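You operate a simulated robot arm through the tools that you are given. There is no shell and no other tool. Be economical: measure what you need, move in short steps, check, and stop when the job is done.

Carry out the task below with a simulated robot arm. There is one attempt and no reset: what you move stays moved.

TASK
Put the 6 A fuse from the top of the wooden cabinet on top of the tape measure and the 2 A fuse in the blue tub.

It is judged by the outcome, as a careful person would: the job done as asked, and still so three seconds after it is handed in. It fails if anything else is knocked over, pushed out of place, dropped, spilled or broken.

THE ROBOT
A 6-joint arm with a two-finger parallel gripper, fixed in place. Base frame: the origin is at the foot of the arm, x ahead of it, y to its left, z up; the work surface is at about z = 0. Lengths are in mm, angles in degrees, forces in N, time in s.
With the tool pointing down near the work surface it reaches from about 140 to 580 mm from the base axis. Its first joint turns from -66.0 to 66.0 degrees. Payload 2.1 kg.
Tool frame: the origin (TCP) lies between the finger pads and is the grasp point; the fingertips stand 30 mm ahead of it; z points along the fingers, y is the line along which they close. The gripper opens to 94 mm. The fingers are 28 mm wide and 10 mm thick; the gripper's body (50 by 96 mm) begins 55 mm behind the TCP.
Orientation is that of the tool frame in the base frame, as [roll, pitch, yaw] about the fixed x, y, z axes, in that order (R = Rz(yaw) Ry(pitch) Rx(roll)). With the fingers straight down and closing along the base's y, the tool's x points along the base's -x, its y along +y and its z along -z.

THE INTERFACE
- The arm moves only by the tool drive_tool. Its argument "motion" is a list that holds one entry, the list of rows, each a list of 4 numbers: the shift along the tool's x, y, z in units of 500 mm (1.0 is 500 mm), then the turn about the tool's z in units of 180 degrees (1.0 is 180 degrees). In form: [[[tx, ty, tz, spin], ...]]. A call has 1 to 20 rows; each row is the pose to reach, as a shift and turn from the pose commanded when the call began, along the tool's axes at that moment. "hand" is the closure in counts, from 0 (fully open) to 255 (shut), set as the call begins (left out, the last holds). A call with a number of a shift or a turn outside -1 to 1 is refused whole. A row lasts 0.2 s, in which the tool goes at most 50 mm and 8.6 degrees; a call with a longer step from one row to the next is refused whole, and so is a gripper value outside its range. A pose out of reach is approached as far as the arm can. The call stops where the force on the tool passes 40 N (or 10 N more than at its start, if that is more) or the arm is blocked; 0.2 s more then pass. The fingers move at their own pace (about 72 mm/s each) and stop on an object; they squeeze with about 29 N. The grip force told is the motor's: it shows also when the fingers shut on nothing. Time passes only in rows, and 0.2 s behind the last, so rows that repeat a pose let the fingers close. It gives the time, the measured TCP pose, the force on the tool (base axes), the opening and the grip force at its end, in the units of the frame above (readings bear some noise).
- Cameras (640 x 400 px; columns grow to the right, rows downward): "scene" is fixed at [44.6, -363.7, 484.9]; the picture's right is [0.87, -0.50, 0.00], its down [-0.28, -0.48, -0.83] and it looks along [0.42, 0.72, -0.55] (base axes); focal length 234 px, centre (320, 200). "wrist" rides on the gripper at [-37, 0, -58] in the tool frame; the picture's right is [0.00, -1.00, 0.00], its down [0.97, 0.00, -0.24] and it looks along [0.24, 0.00, 0.97] (tool axes); focal length 218 px, centre (320, 200).
- get_image(camera): a new picture of that camera. No time passes.
- pixel_to_xyz(camera, pixels): for up to 12 pixels [column, row] of the newest picture of that camera ("zoom" is the newest enlarged one), the place [x, y, z] in the base frame of the surface seen there, good to about 2 mm. No time passes.
- inspect(camera, box): a new picture of the part [left, top, right, bottom] of that camera's present view, enlarged. No time passes.
- close_job(): hands the job in; it is judged then, once.

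Work in short steps. Measure before you move; look again where a grasp or a placing could have gone wrong, and mend it. You have 60 turns and 26 pictures in all, the two below and enlarged ones among them. Open the gripper and draw the arm clear of the work before you hand the job in, unless the task says otherwise; then end with one line.

The tools are called after ">>>" as a command line: name --argument value ..., lists and objects as JSON in quotes. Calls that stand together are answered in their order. drive_tool: Moves the arm, as the interface text tells. Its arguments: {"type":"object","properties":{"motion":{"type":"array","items":{"type":"array","items":{"type":"array","items":{"type":"number"}}}},"hand":{"type":"number"}},"required":["motion"]} The other tools are called the same way: get_image (camera) takes a picture; pixel_to_xyz (camera, pixels) gives the place of the surface under pixels of a picture; inspect (camera, box) takes an enlarged picture of a part of a camera's view; close_job () hands the job in.

At the start:

```text
time_s: 0.0
tcp_pos: [269.1, 134.4, 358.1]
ee_rot: [180.0, -0.1, -180.0]
ft_force: [-1.1, -0.4, -0.3]
opening: 94.1
grasp_force: 0.0
```

scene: 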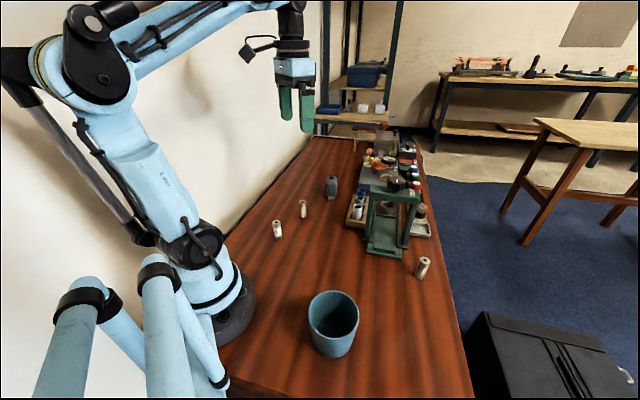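
wrist: 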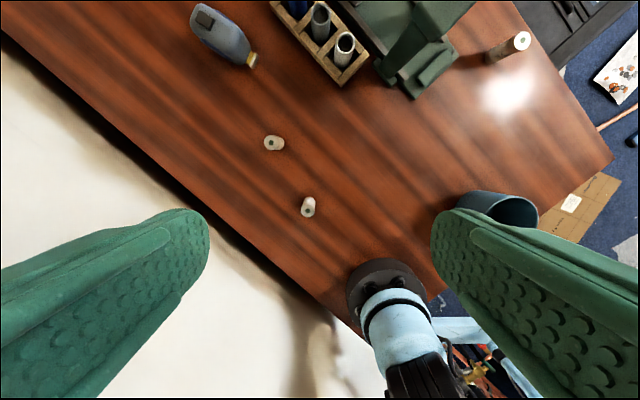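

The scene shows small white cylinders near (277,228), (303,208), (422,266), a tub at (333,322), and a crowded rack around (390,190). I'll enlarge these areas to identify them.

>>> inspect --camera "scene" --box '[330, 130, 450, 280]'

>>> inspect --camera "scene" --box '[250, 165, 350, 245]'

>>> inspect --camera "wrist" --box '[180, 0, 560, 240]'

```text
2.67 times, centred on (390, 205) of scene
```

zoom: 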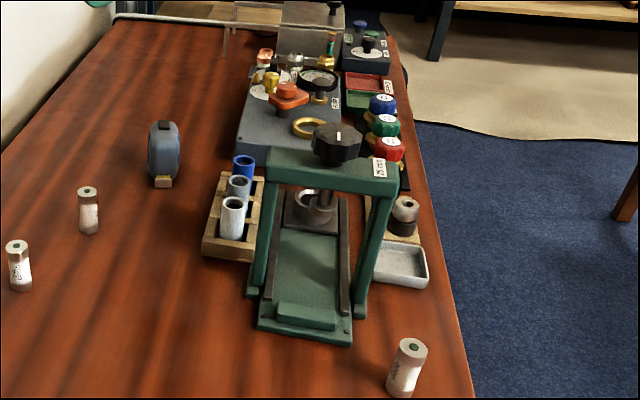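

```text
5.00 times, centred on (300, 205) of scene
```

zoom: 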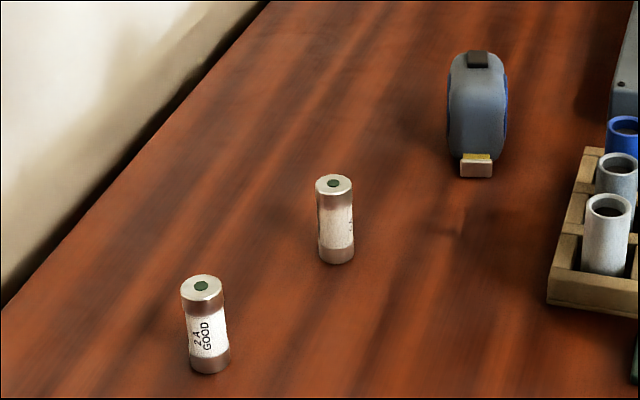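

```text
1.67 times, centred on (370, 120) of wrist
```

zoom: 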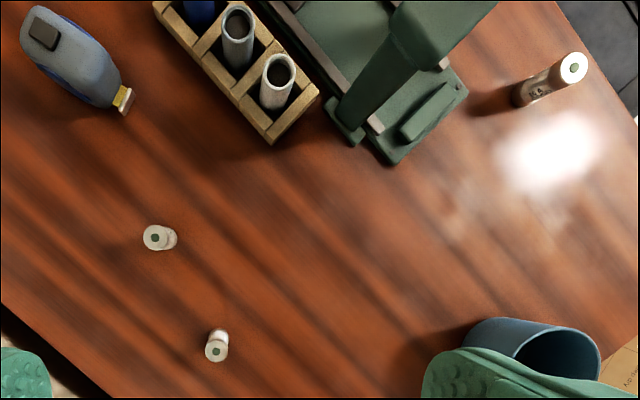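

The near-left fuse reads "2 A GOOD". I'll read the other two labels next, the ones at (303,208) and (422,266).

>>> inspect --camera "scene" --box '[402, 248, 442, 288]'

>>> inspect --camera "scene" --box '[290, 195, 320, 222]'

>>> inspect --camera "scene" --box '[300, 40, 450, 190]'

>>> pixel_to_xyz --camera "scene" --pixels '[[277, 223], [303, 202], [332, 178], [332, 198], [421, 260], [334, 300], [334, 340], [312, 300], [358, 320], [278, 238], [304, 217]]'

```text
10.00 times, centred on (422, 268) of scene
```

zoom: 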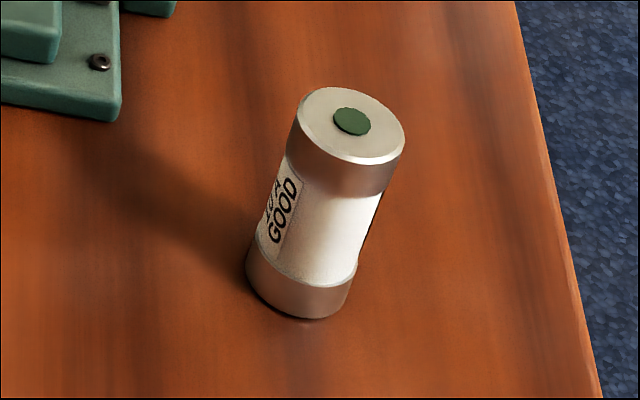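

```text
14.81 times, centred on (305, 208) of scene
```

zoom: 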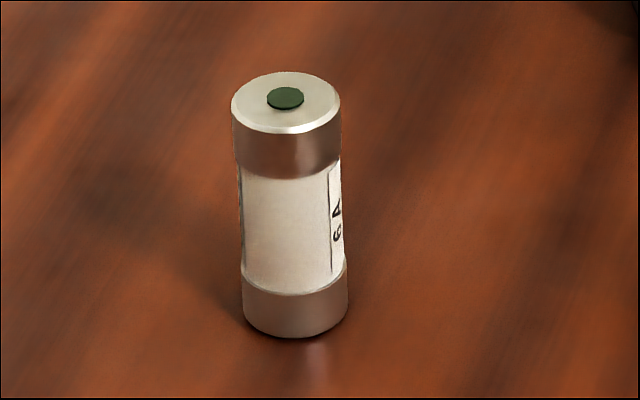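

```text
2.67 times, centred on (375, 115) of scene
```

zoom: 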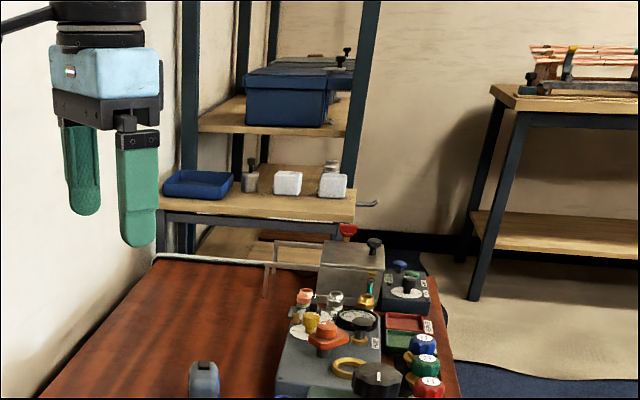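

```text
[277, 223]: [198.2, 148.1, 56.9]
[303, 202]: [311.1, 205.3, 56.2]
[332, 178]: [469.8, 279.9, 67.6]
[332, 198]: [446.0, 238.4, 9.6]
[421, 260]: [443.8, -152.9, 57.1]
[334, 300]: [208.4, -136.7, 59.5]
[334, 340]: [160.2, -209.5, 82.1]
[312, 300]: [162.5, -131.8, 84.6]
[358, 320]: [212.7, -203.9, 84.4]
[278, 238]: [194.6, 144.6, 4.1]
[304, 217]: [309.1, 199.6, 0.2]
```

The fuses are 2 A at about (198,149), 6 A at about (311,206) and 13 A on the right. The work surface is evidently the cabinet top. I'll refine the fuse tops from the wrist picture (2 A at (308,207), 6 A at (272,142)), along with the tape and tub outlines.

>>> get_image --camera "wrist"

>>> pixel_to_xyz --camera "wrist" --pixels '[[309, 211], [271, 142], [205, 18], [222, 35], [240, 20], [195, 30], [252, 60], [530, 228], [492, 193], [460, 195]]'

>>> get_image --camera "scene"

>>> pixel_to_xyz --camera "scene" --pixels '[[309, 305], [357, 304], [333, 292], [333, 329], [333, 315], [276, 222], [303, 202], [325, 310], [335, 323]]'

```text
17 pictures are left
```

wrist: 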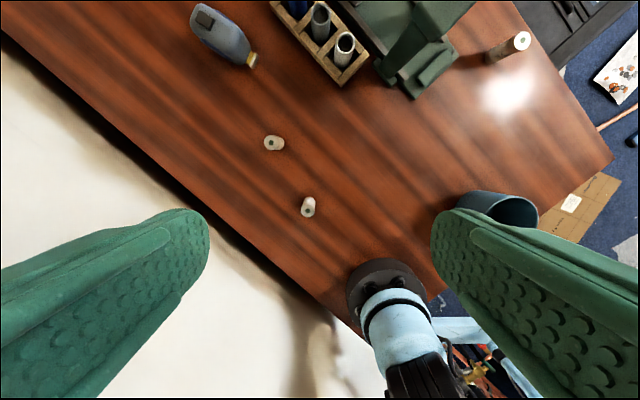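

```text
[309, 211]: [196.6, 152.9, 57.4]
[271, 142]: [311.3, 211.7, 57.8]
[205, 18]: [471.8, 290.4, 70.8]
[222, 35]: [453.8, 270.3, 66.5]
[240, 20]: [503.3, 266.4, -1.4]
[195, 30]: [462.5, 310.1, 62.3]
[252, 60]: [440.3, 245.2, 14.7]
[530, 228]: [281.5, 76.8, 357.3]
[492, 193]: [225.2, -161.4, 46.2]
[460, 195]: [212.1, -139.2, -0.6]
```

```text
16 pictures are left
```

scene: 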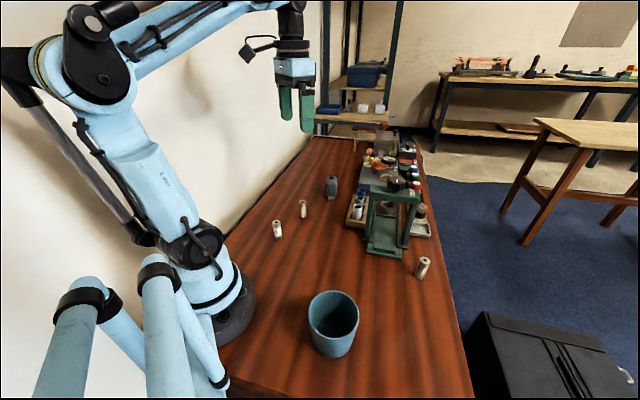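

```text
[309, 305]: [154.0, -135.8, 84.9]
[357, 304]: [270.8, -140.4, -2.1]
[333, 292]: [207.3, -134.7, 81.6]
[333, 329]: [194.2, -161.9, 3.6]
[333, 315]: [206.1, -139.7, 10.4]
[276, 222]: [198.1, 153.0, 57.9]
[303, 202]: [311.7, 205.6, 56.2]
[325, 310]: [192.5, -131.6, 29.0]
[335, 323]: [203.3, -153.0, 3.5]
```

2 A fuse top centre is about (197.5,151.5,57), and the tub centre is about (185,-170) with its rim at z≈84. Before descending I'll check how close the wall and table edge on the left are.

>>> pixel_to_xyz --camera "wrist" --pixels '[[215, 225], [225, 245], [260, 265], [150, 170], [100, 130], [150, 200], [60, 100], [20, 60], [10, 25], [300, 310]]'

```text
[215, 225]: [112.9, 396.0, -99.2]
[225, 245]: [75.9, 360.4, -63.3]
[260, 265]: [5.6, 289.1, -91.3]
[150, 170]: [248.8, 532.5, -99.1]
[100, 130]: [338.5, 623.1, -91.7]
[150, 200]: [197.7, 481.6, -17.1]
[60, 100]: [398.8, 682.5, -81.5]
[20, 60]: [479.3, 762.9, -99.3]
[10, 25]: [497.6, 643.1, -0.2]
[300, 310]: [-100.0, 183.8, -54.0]
```

The wall is well clear (about y = x+284). I'll move over the 2 A fuse and stop at z≈130 to check alignment.

>>> drive_tool --hand 0 --motion '[[[0.048, 0.011, 0.07, 0], [0.096, 0.023, 0.14, 0], [0.143, 0.034, 0.21, 0], [0.143, 0.034, 0.29, 0], [0.143, 0.034, 0.37, 0], [0.143, 0.034, 0.44, 0], [0.143, 0.034, 0.44, 0]]]'

>>> get_image --camera "wrist"

```text
time_s: 1.6
tcp_pos: [196.6, 150.1, 137.0]
ee_rot: [180.0, 0.0, 180.0]
ft_force: [-0.1, -0.5, -0.8]
opening: 94.0
grasp_force: 0.1
```

```text
15 pictures are left
```

wrist: 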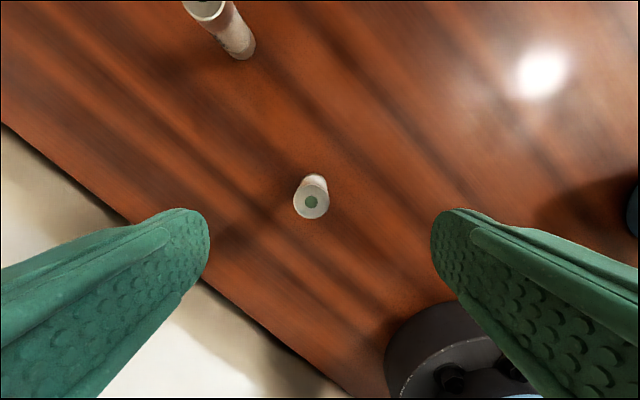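

The fuse top centre at pixel (311,201) works out to about (199.5,156). I'll shift there, descend to z≈40 and then grip.

>>> drive_tool --motion '[[[-0.005, 0.01, 0.05, 0], [-0.005, 0.01, 0.11, 0], [-0.005, 0.01, 0.16, 0], [-0.005, 0.01, 0.194, 0], [-0.005, 0.01, 0.194, 0]]]'

>>> drive_tool --hand 255 --motion '[[[0, 0, 0, 0], [0, 0, 0, 0], [0, 0, 0, 0], [0, 0, 0, 0]]]'

```text
time_s: 2.8
tcp_pos: [200.0, 157.3, 40.7]
ee_rot: [180.0, 0.0, -180.0]
ft_force: [1.1, 0.1, -0.5]
opening: 94.0
grasp_force: 0.1
```

```text
time_s: 3.8
tcp_pos: [200.2, 157.1, 40.7]
ee_rot: [180.0, 0.0, 180.0]
ft_force: [0.5, -0.4, 0.9]
opening: 23.0
grasp_force: 29.2
```

It is gripped (opening 23 mm). I'll lift it to z≈200, then carry it across above the tub.

>>> drive_tool --motion '[[[0, 0, -0.06, 0], [0, 0, -0.14, 0], [0, 0, -0.22, 0], [0, 0, -0.3, 0], [0, 0, -0.34, 0], [0.005, -0.08, -0.34, 0], [0.01, -0.16, -0.34, 0], [0.015, -0.24, -0.34, 0], [0.02, -0.32, -0.34, 0], [0.025, -0.4, -0.34, 0], [0.03, -0.48, -0.34, 0], [0.03, -0.56, -0.34, 0], [0.03, -0.62, -0.34, 0], [0.03, -0.654, -0.34, 0], [0.03, -0.654, -0.34, 0]]]'

>>> get_image --camera "wrist"

>>> get_image --camera "scene"

```text
time_s: 7.0
tcp_pos: [184.9, -169.6, 212.5]
ee_rot: [180.0, 0.1, -180.0]
ft_force: [-0.2, -0.4, -0.6]
opening: 23.1
grasp_force: 28.7
```

```text
14 pictures are left
```

wrist: 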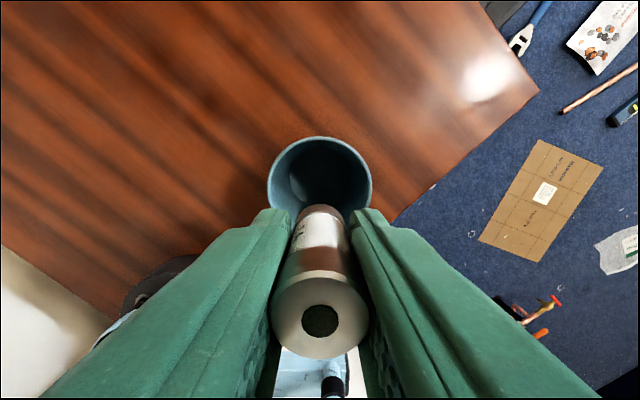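

```text
13 pictures are left
```

scene: 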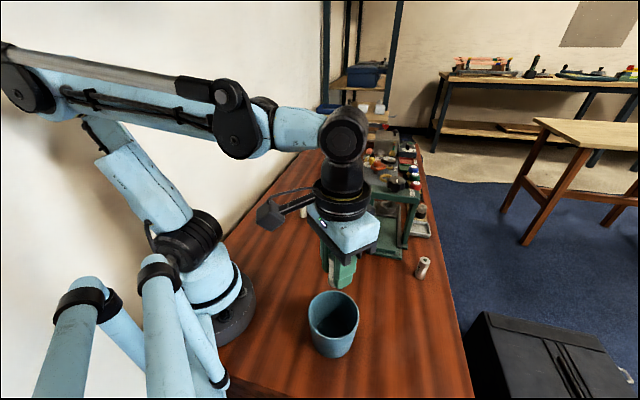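

The tub rim is centred at about (320,188), which gives (186,-170) with radius about 45, so the fuse is over the middle. I'll lower it until the fuse bottom is just above the tub floor (TCP z≈48).

>>> drive_tool --motion '[[[-0.002, 0, 0.06, 0], [-0.002, 0, 0.12, 0], [-0.002, 0, 0.18, 0], [-0.002, 0, 0.23, 0], [-0.002, 0, 0.27, 0], [-0.002, 0, 0.3, 0], [-0.002, 0, 0.329, 0], [-0.002, 0, 0.329, 0]]]'

```text
time_s: 8.8
tcp_pos: [185.8, -170.7, 46.4]
ee_rot: [-180.0, 0.1, 180.0]
ft_force: [-0.6, 0.0, -1.0]
opening: 23.3
grasp_force: 29.4
```

No contact. I'll open part way (about 38 mm) so the fingers stay inside the tub, then raise the arm.

>>> drive_tool --hand 152 --motion '[[[0, 0, 0, 0], [0, 0, 0, 0], [0, 0, -0.02, 0], [0, 0, -0.06, 0], [0, 0, -0.12, 0], [0, 0, -0.2, 0], [0, 0, -0.28, 0], [0, 0, -0.34, 0], [0, 0, -0.34, 0]]]'

>>> get_image --camera "wrist"

```text
time_s: 10.8
tcp_pos: [186.7, -171.1, 219.1]
ee_rot: [180.0, 0.0, -180.0]
ft_force: [-0.1, 0.1, -0.5]
opening: 38.1
grasp_force: 0.0
```

```text
12 pictures are left
```

wrist: 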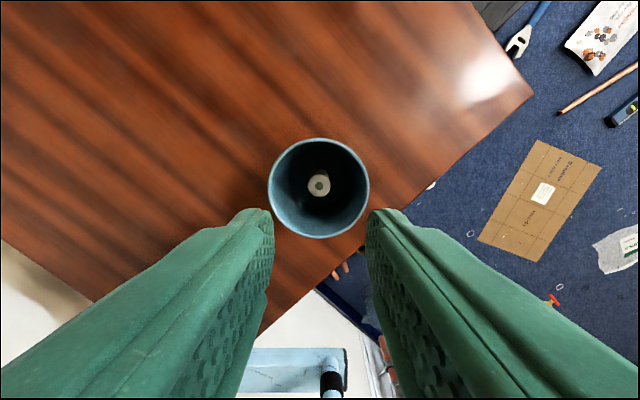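

The 2 A fuse stands upright in the tub. Next I'll go round, y first and then x, to hover over the tape measure and study its top.

>>> drive_tool --motion '[[[0, 0.08, 0, 0], [0, 0.17, 0, 0], [0, 0.26, 0, 0], [0, 0.35, 0, 0], [0, 0.44, 0, 0], [0, 0.53, 0, 0], [0, 0.62, 0, 0], [-0.04, 0.69, 0, 0], [-0.11, 0.74, 0, 0], [-0.19, 0.77, 0, 0], [-0.27, 0.8, 0, 0], [-0.35, 0.82, 0, 0], [-0.43, 0.84, 0, 0], [-0.506, 0.862, 0, 0], [-0.52, 0.88, 0, 0], [-0.52, 0.88, 0, 0]]]'

>>> inspect --camera "wrist" --box '[220, 50, 420, 250]'

```text
time_s: 14.2
tcp_pos: [447.3, 269.9, 217.9]
ee_rot: [-179.9, 0.0, 180.0]
ft_force: [1.1, -0.5, -0.2]
opening: 37.9
grasp_force: 0.1
```

```text
2.00 times, centred on (320, 150) of wrist
```

zoom: 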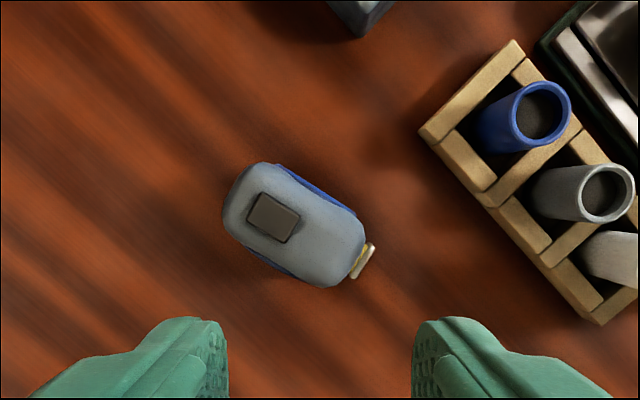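

Now I'll measure the height profile along and across the top of the tape measure.

>>> pixel_to_xyz --camera "zoom" --pixels '[[235, 197], [250, 207], [273, 217], [290, 227], [305, 233], [318, 240], [330, 248], [345, 257], [296, 250], [315, 215], [287, 195], [262, 238]]'

>>> pixel_to_xyz --camera "zoom" --pixels '[[253, 197], [296, 208], [258, 226], [276, 240], [302, 222], [310, 228], [300, 240], [294, 258], [322, 222], [262, 178], [325, 260], [340, 235]]'

```text
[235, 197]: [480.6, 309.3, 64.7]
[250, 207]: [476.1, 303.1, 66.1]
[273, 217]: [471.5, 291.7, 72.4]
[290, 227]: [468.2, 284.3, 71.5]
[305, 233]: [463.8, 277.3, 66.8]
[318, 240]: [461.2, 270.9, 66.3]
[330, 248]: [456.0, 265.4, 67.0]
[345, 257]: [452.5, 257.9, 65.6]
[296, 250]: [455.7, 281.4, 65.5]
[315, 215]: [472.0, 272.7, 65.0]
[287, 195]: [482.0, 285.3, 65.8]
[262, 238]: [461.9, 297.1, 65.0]
```

```text
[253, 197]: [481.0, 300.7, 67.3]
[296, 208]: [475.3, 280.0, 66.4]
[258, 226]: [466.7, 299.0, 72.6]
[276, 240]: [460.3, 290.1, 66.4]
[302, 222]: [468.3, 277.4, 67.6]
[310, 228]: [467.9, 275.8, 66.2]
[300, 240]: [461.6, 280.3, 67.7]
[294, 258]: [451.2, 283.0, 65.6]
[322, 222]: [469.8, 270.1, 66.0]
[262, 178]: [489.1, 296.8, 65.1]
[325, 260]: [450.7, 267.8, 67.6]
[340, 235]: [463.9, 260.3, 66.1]
```

The tape top is flat at z≈66, with a raised button (z≈72) at the rear. The flat spot ahead of the button, about (461.5,271), suits an upright fuse. I'll go hover over the 6 A fuse with the gripper open.

>>> drive_tool --hand 0 --motion '[[[0.07, -0.03, 0, 0], [0.14, -0.06, 0.02, 0], [0.21, -0.095, 0.07, 0], [0.272, -0.122, 0.12, 0], [0.272, -0.122, 0.162, 0], [0.272, -0.122, 0.162, 0]]]'

>>> get_image --camera "wrist"

```text
time_s: 15.6
tcp_pos: [310.3, 207.8, 138.6]
ee_rot: [180.0, 0.0, -180.0]
ft_force: [0.6, 0.2, 0.4]
opening: 94.0
grasp_force: 0.0
```

```text
10 pictures are left
```

wrist: 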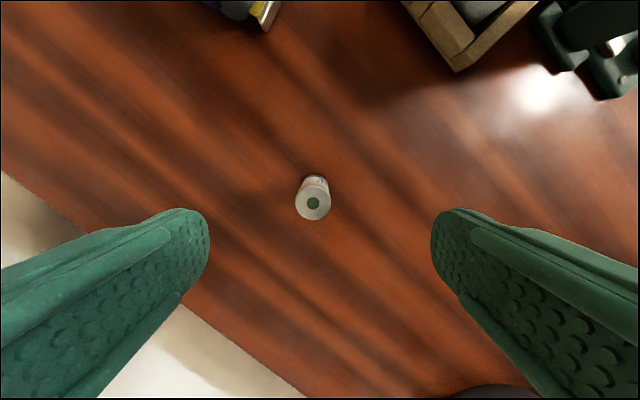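

The fuse top at (313,203) gives about (310.7,212.4). I'll shift, descend to z≈44 and grip.

>>> drive_tool --motion '[[[-0.001, 0.009, 0.05, 0], [-0.001, 0.009, 0.11, 0], [-0.001, 0.009, 0.16, 0], [-0.001, 0.009, 0.189, 0], [-0.001, 0.009, 0.189, 0]]]'

>>> drive_tool --hand 255 --motion '[[[0, 0, 0, 0], [0, 0, 0, 0], [0, 0, 0, 0], [0, 0, 0, 0]]]'

```text
time_s: 16.8
tcp_pos: [309.1, 214.2, 41.6]
ee_rot: [-180.0, 0.1, -179.9]
ft_force: [0.5, 0.0, 0.7]
opening: 94.2
grasp_force: 0.0
```

```text
time_s: 17.8
tcp_pos: [309.9, 214.0, 41.9]
ee_rot: [180.0, 0.0, -179.9]
ft_force: [0.1, 0.2, -1.0]
opening: 23.2
grasp_force: 28.7
```

It is gripped. I'll lift it, carry it high to above the tape's flat area and check.

>>> drive_tool --motion '[[[0, 0, -0.05, 0], [0, 0, -0.12, 0], [0, 0, -0.19, 0], [0, 0, -0.25, 0], [-0.06, 0.02, -0.27, 0], [-0.13, 0.05, -0.27, 0], [-0.2, 0.075, -0.27, 0], [-0.26, 0.1, -0.27, 0], [-0.302, 0.115, -0.27, 0], [-0.302, 0.115, -0.27, 0]]]'

>>> get_image --camera "wrist"

>>> inspect --camera "scene" --box '[290, 120, 390, 210]'

```text
time_s: 20.0
tcp_pos: [462.3, 269.7, 175.4]
ee_rot: [179.9, -0.1, -179.9]
ft_force: [0.3, -0.3, 0.3]
opening: 23.4
grasp_force: 29.0
```

```text
9 pictures are left
```

wrist: 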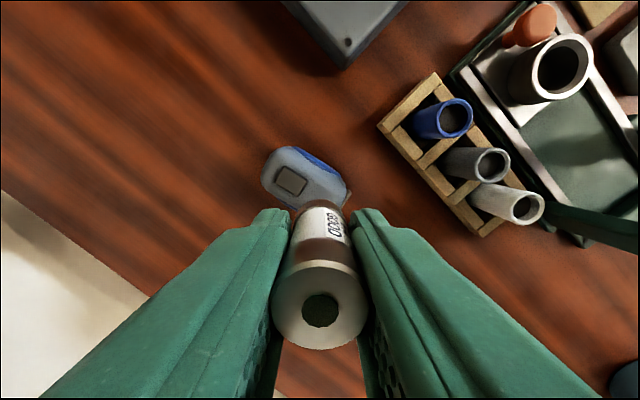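

```text
4.44 times, centred on (340, 165) of scene
```

zoom: 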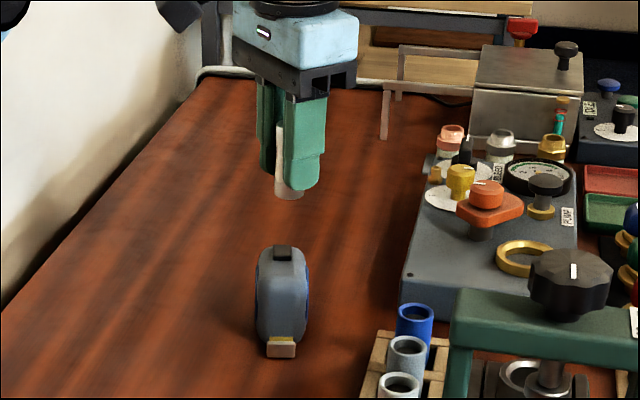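

The tool axis projects to pixel (320,195) at tape-top height, and the flat area ahead of the button is centred at about (320,193), so alignment is good. I'll lower to just above the surface.

>>> drive_tool --motion '[[[-0.002, 0, 0.05, 0], [-0.002, 0, 0.09, 0], [-0.002, 0, 0.115, 0], [-0.002, 0, 0.128, 0], [-0.002, 0, 0.128, 0]]]'

>>> inspect --camera "scene" --box '[310, 155, 360, 205]'

>>> get_image --camera "wrist"

```text
time_s: 21.2
tcp_pos: [461.1, 271.1, 112.4]
ee_rot: [180.0, 0.0, -179.9]
ft_force: [0.6, 0.0, -0.4]
opening: 23.1
grasp_force: 28.6
```

```text
8.00 times, centred on (335, 180) of scene
```

zoom: 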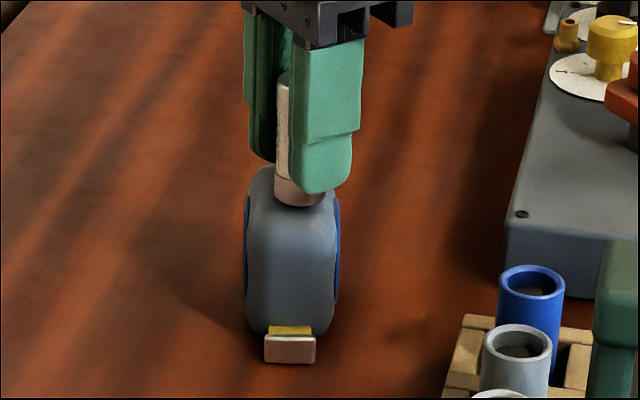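

```text
6 pictures are left
```

wrist: 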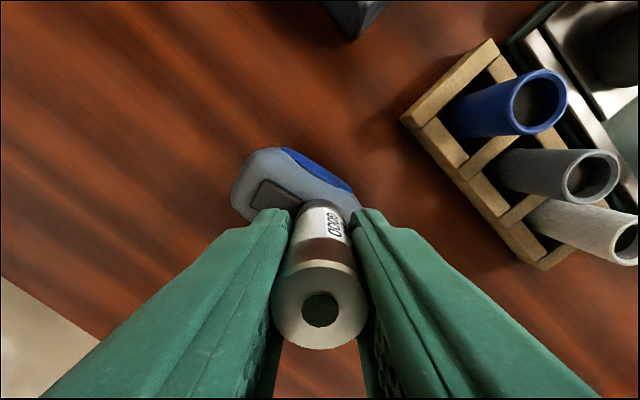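

Front measurements put the flat area between the button edge and the front lip, so the fuse should sit about 3 mm closer to −x for more clearance from the button and better centring. I'll make that shift while still above the surface and check.

>>> drive_tool --motion '[[[0.0064, -0.001, 0, 0], [0.0064, -0.001, 0, 0]]]'

>>> inspect --camera "scene" --box '[320, 165, 350, 195]'

>>> inspect --camera "wrist" --box '[220, 120, 420, 245]'

```text
time_s: 21.8
tcp_pos: [458.9, 269.2, 113.2]
ee_rot: [179.9, 0.0, 180.0]
ft_force: [0.2, 0.2, -1.1]
opening: 23.2
grasp_force: 29.5
```

```text
13.33 times, centred on (335, 180) of scene
```

zoom: 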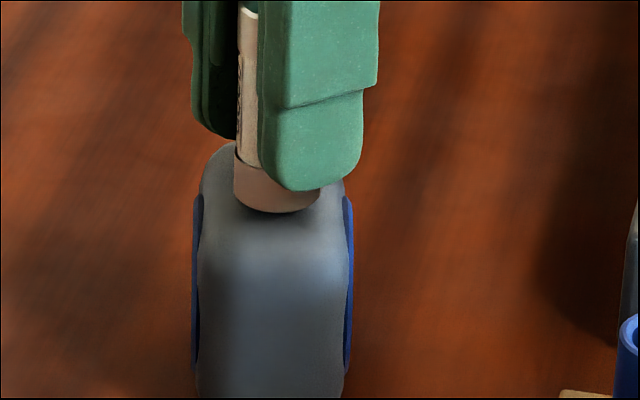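

```text
3.20 times, centred on (320, 182) of wrist
```

zoom: 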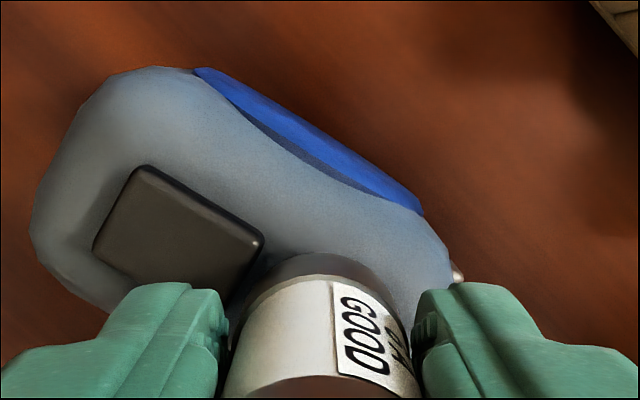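

The fuse is now centred on the tape's body, with its bottom at (277,205) and the body spanning 198–350, and it is clear of the button. I'll lower it gently.

>>> drive_tool --motion '[[[0, 0, 0.002, 0], [0, 0, 0.004, 0], [0, 0, 0.006, 0], [0, 0, 0.007, 0], [0, 0, 0.007, 0]]]'

```text
time_s: 23.0
tcp_pos: [459.1, 270.1, 109.4]
ee_rot: [180.0, 0.0, -180.0]
ft_force: [-3.6, -2.6, 15.5]
opening: 23.4
grasp_force: 29.2
```

Contact at about 15 N. I'll back off about 0.5 mm to relieve it before releasing.

>>> drive_tool --motion '[[[0, 0, -0.001, 0], [0, 0, -0.001, 0]]]'

```text
time_s: 23.6
tcp_pos: [460.4, 270.7, 109.3]
ee_rot: [-180.0, 0.0, -180.0]
ft_force: [-2.6, -2.4, 9.2]
opening: 23.5
grasp_force: 28.3
```

>>> drive_tool --motion '[[[0, 0, -0.001, 0], [0, 0, -0.001, 0]]]'

```text
time_s: 24.2
tcp_pos: [459.4, 270.3, 110.0]
ee_rot: [179.8, 0.0, -180.0]
ft_force: [-0.4, 0.1, 0.0]
opening: 23.0
grasp_force: 29.2
```

The force is back to zero, so the fuse rests at the surface. I'll release with a small opening and hold still before lifting.

>>> drive_tool --hand 130 --motion '[[[0, 0, 0, 0], [0, 0, 0, 0], [0, 0, 0, 0], [0, 0, 0, 0]]]'

>>> inspect --camera "scene" --box '[310, 155, 360, 205]'

```text
time_s: 25.2
tcp_pos: [459.6, 271.2, 111.3]
ee_rot: [-179.9, 0.0, -180.0]
ft_force: [-0.4, 0.8, -0.2]
opening: 46.2
grasp_force: 0.1
```

```text
8.00 times, centred on (335, 180) of scene
```

zoom: 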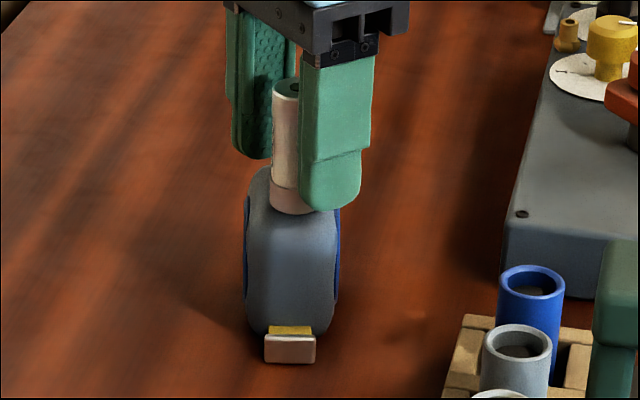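

The fuse stands upright on its own. I'll lift straight up, then draw back toward the base.

>>> drive_tool --motion '[[[0, 0, -0.03, 0], [0, 0, -0.08, 0], [0, 0, -0.14, 0], [0, 0, -0.2, 0], [0, 0, -0.26, 0], [0, 0, -0.32, 0], [0.08, -0.02, -0.36, 0], [0.16, -0.05, -0.4, 0], [0.24, -0.1, -0.44, 0], [0.32, -0.15, -0.44, 0], [0.36, -0.2, -0.44, 0], [0.36, -0.2, -0.44, 0]]]'

>>> get_image --camera "scene"

>>> inspect --camera "scene" --box '[310, 150, 370, 210]'

```text
refused: row 9 steps farther than a row can; nothing moved
```

```text
2 pictures are left
```

scene: 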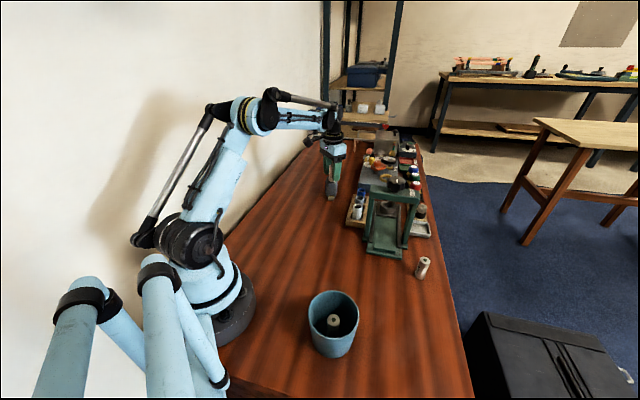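

```text
6.67 times, centred on (340, 180) of scene
```

zoom: 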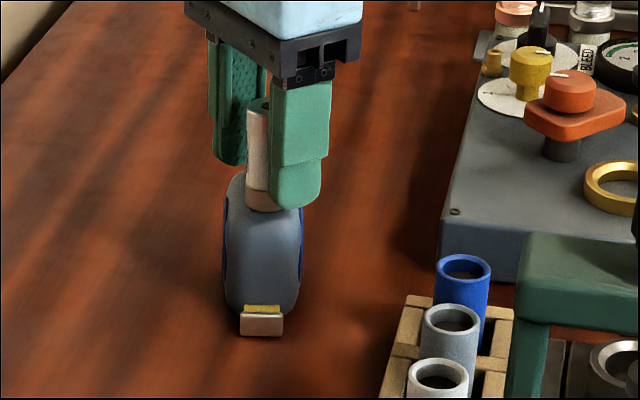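

That call was refused because one step was too long, so nothing moved. I'll repeat it with shorter steps.

>>> drive_tool --motion '[[[0, 0, -0.03, 0], [0, 0, -0.08, 0], [0, 0, -0.14, 0], [0, 0, -0.2, 0], [0, 0, -0.26, 0], [0, 0, -0.32, 0], [0.06, -0.02, -0.35, 0], [0.12, -0.04, -0.38, 0], [0.18, -0.07, -0.41, 0], [0.25, -0.1, -0.42, 0], [0.32, -0.13, -0.42, 0], [0.36, -0.15, -0.42, 0], [0.36, -0.15, -0.42, 0]]]'

>>> inspect --camera "scene" --box '[310, 150, 370, 210]'

```text
time_s: 28.0
tcp_pos: [278.7, 196.3, 320.4]
ee_rot: [179.9, 0.0, 180.0]
ft_force: [0.7, 0.1, 0.3]
opening: 45.8
grasp_force: 0.1
out of reach, approached as far as the arm can: row 6
```

```text
6.67 times, centred on (340, 180) of scene
```

zoom: 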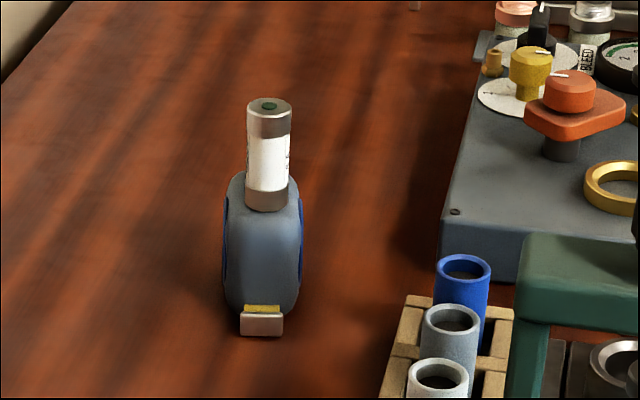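

The 6 A fuse stands upright on the tape measure and the 2 A fuse is in the tub. I'll open the gripper fully and hand in.

>>> drive_tool --hand 0 --motion '[[[0, 0, 0, 0], [0, 0, 0, 0], [0, 0, 0, 0]]]'

>>> close_job

```text
time_s: 28.8
tcp_pos: [277.6, 196.7, 320.8]
ee_rot: [179.9, 0.0, 179.9]
ft_force: [-1.0, 0.4, 0.7]
opening: 94.1
grasp_force: 0.0
```

```text
The job is handed in.
```

The 6 A fuse is standing upright on top of the tape measure, the 2 A fuse is in the blue tub, and I saw nothing else disturbed.
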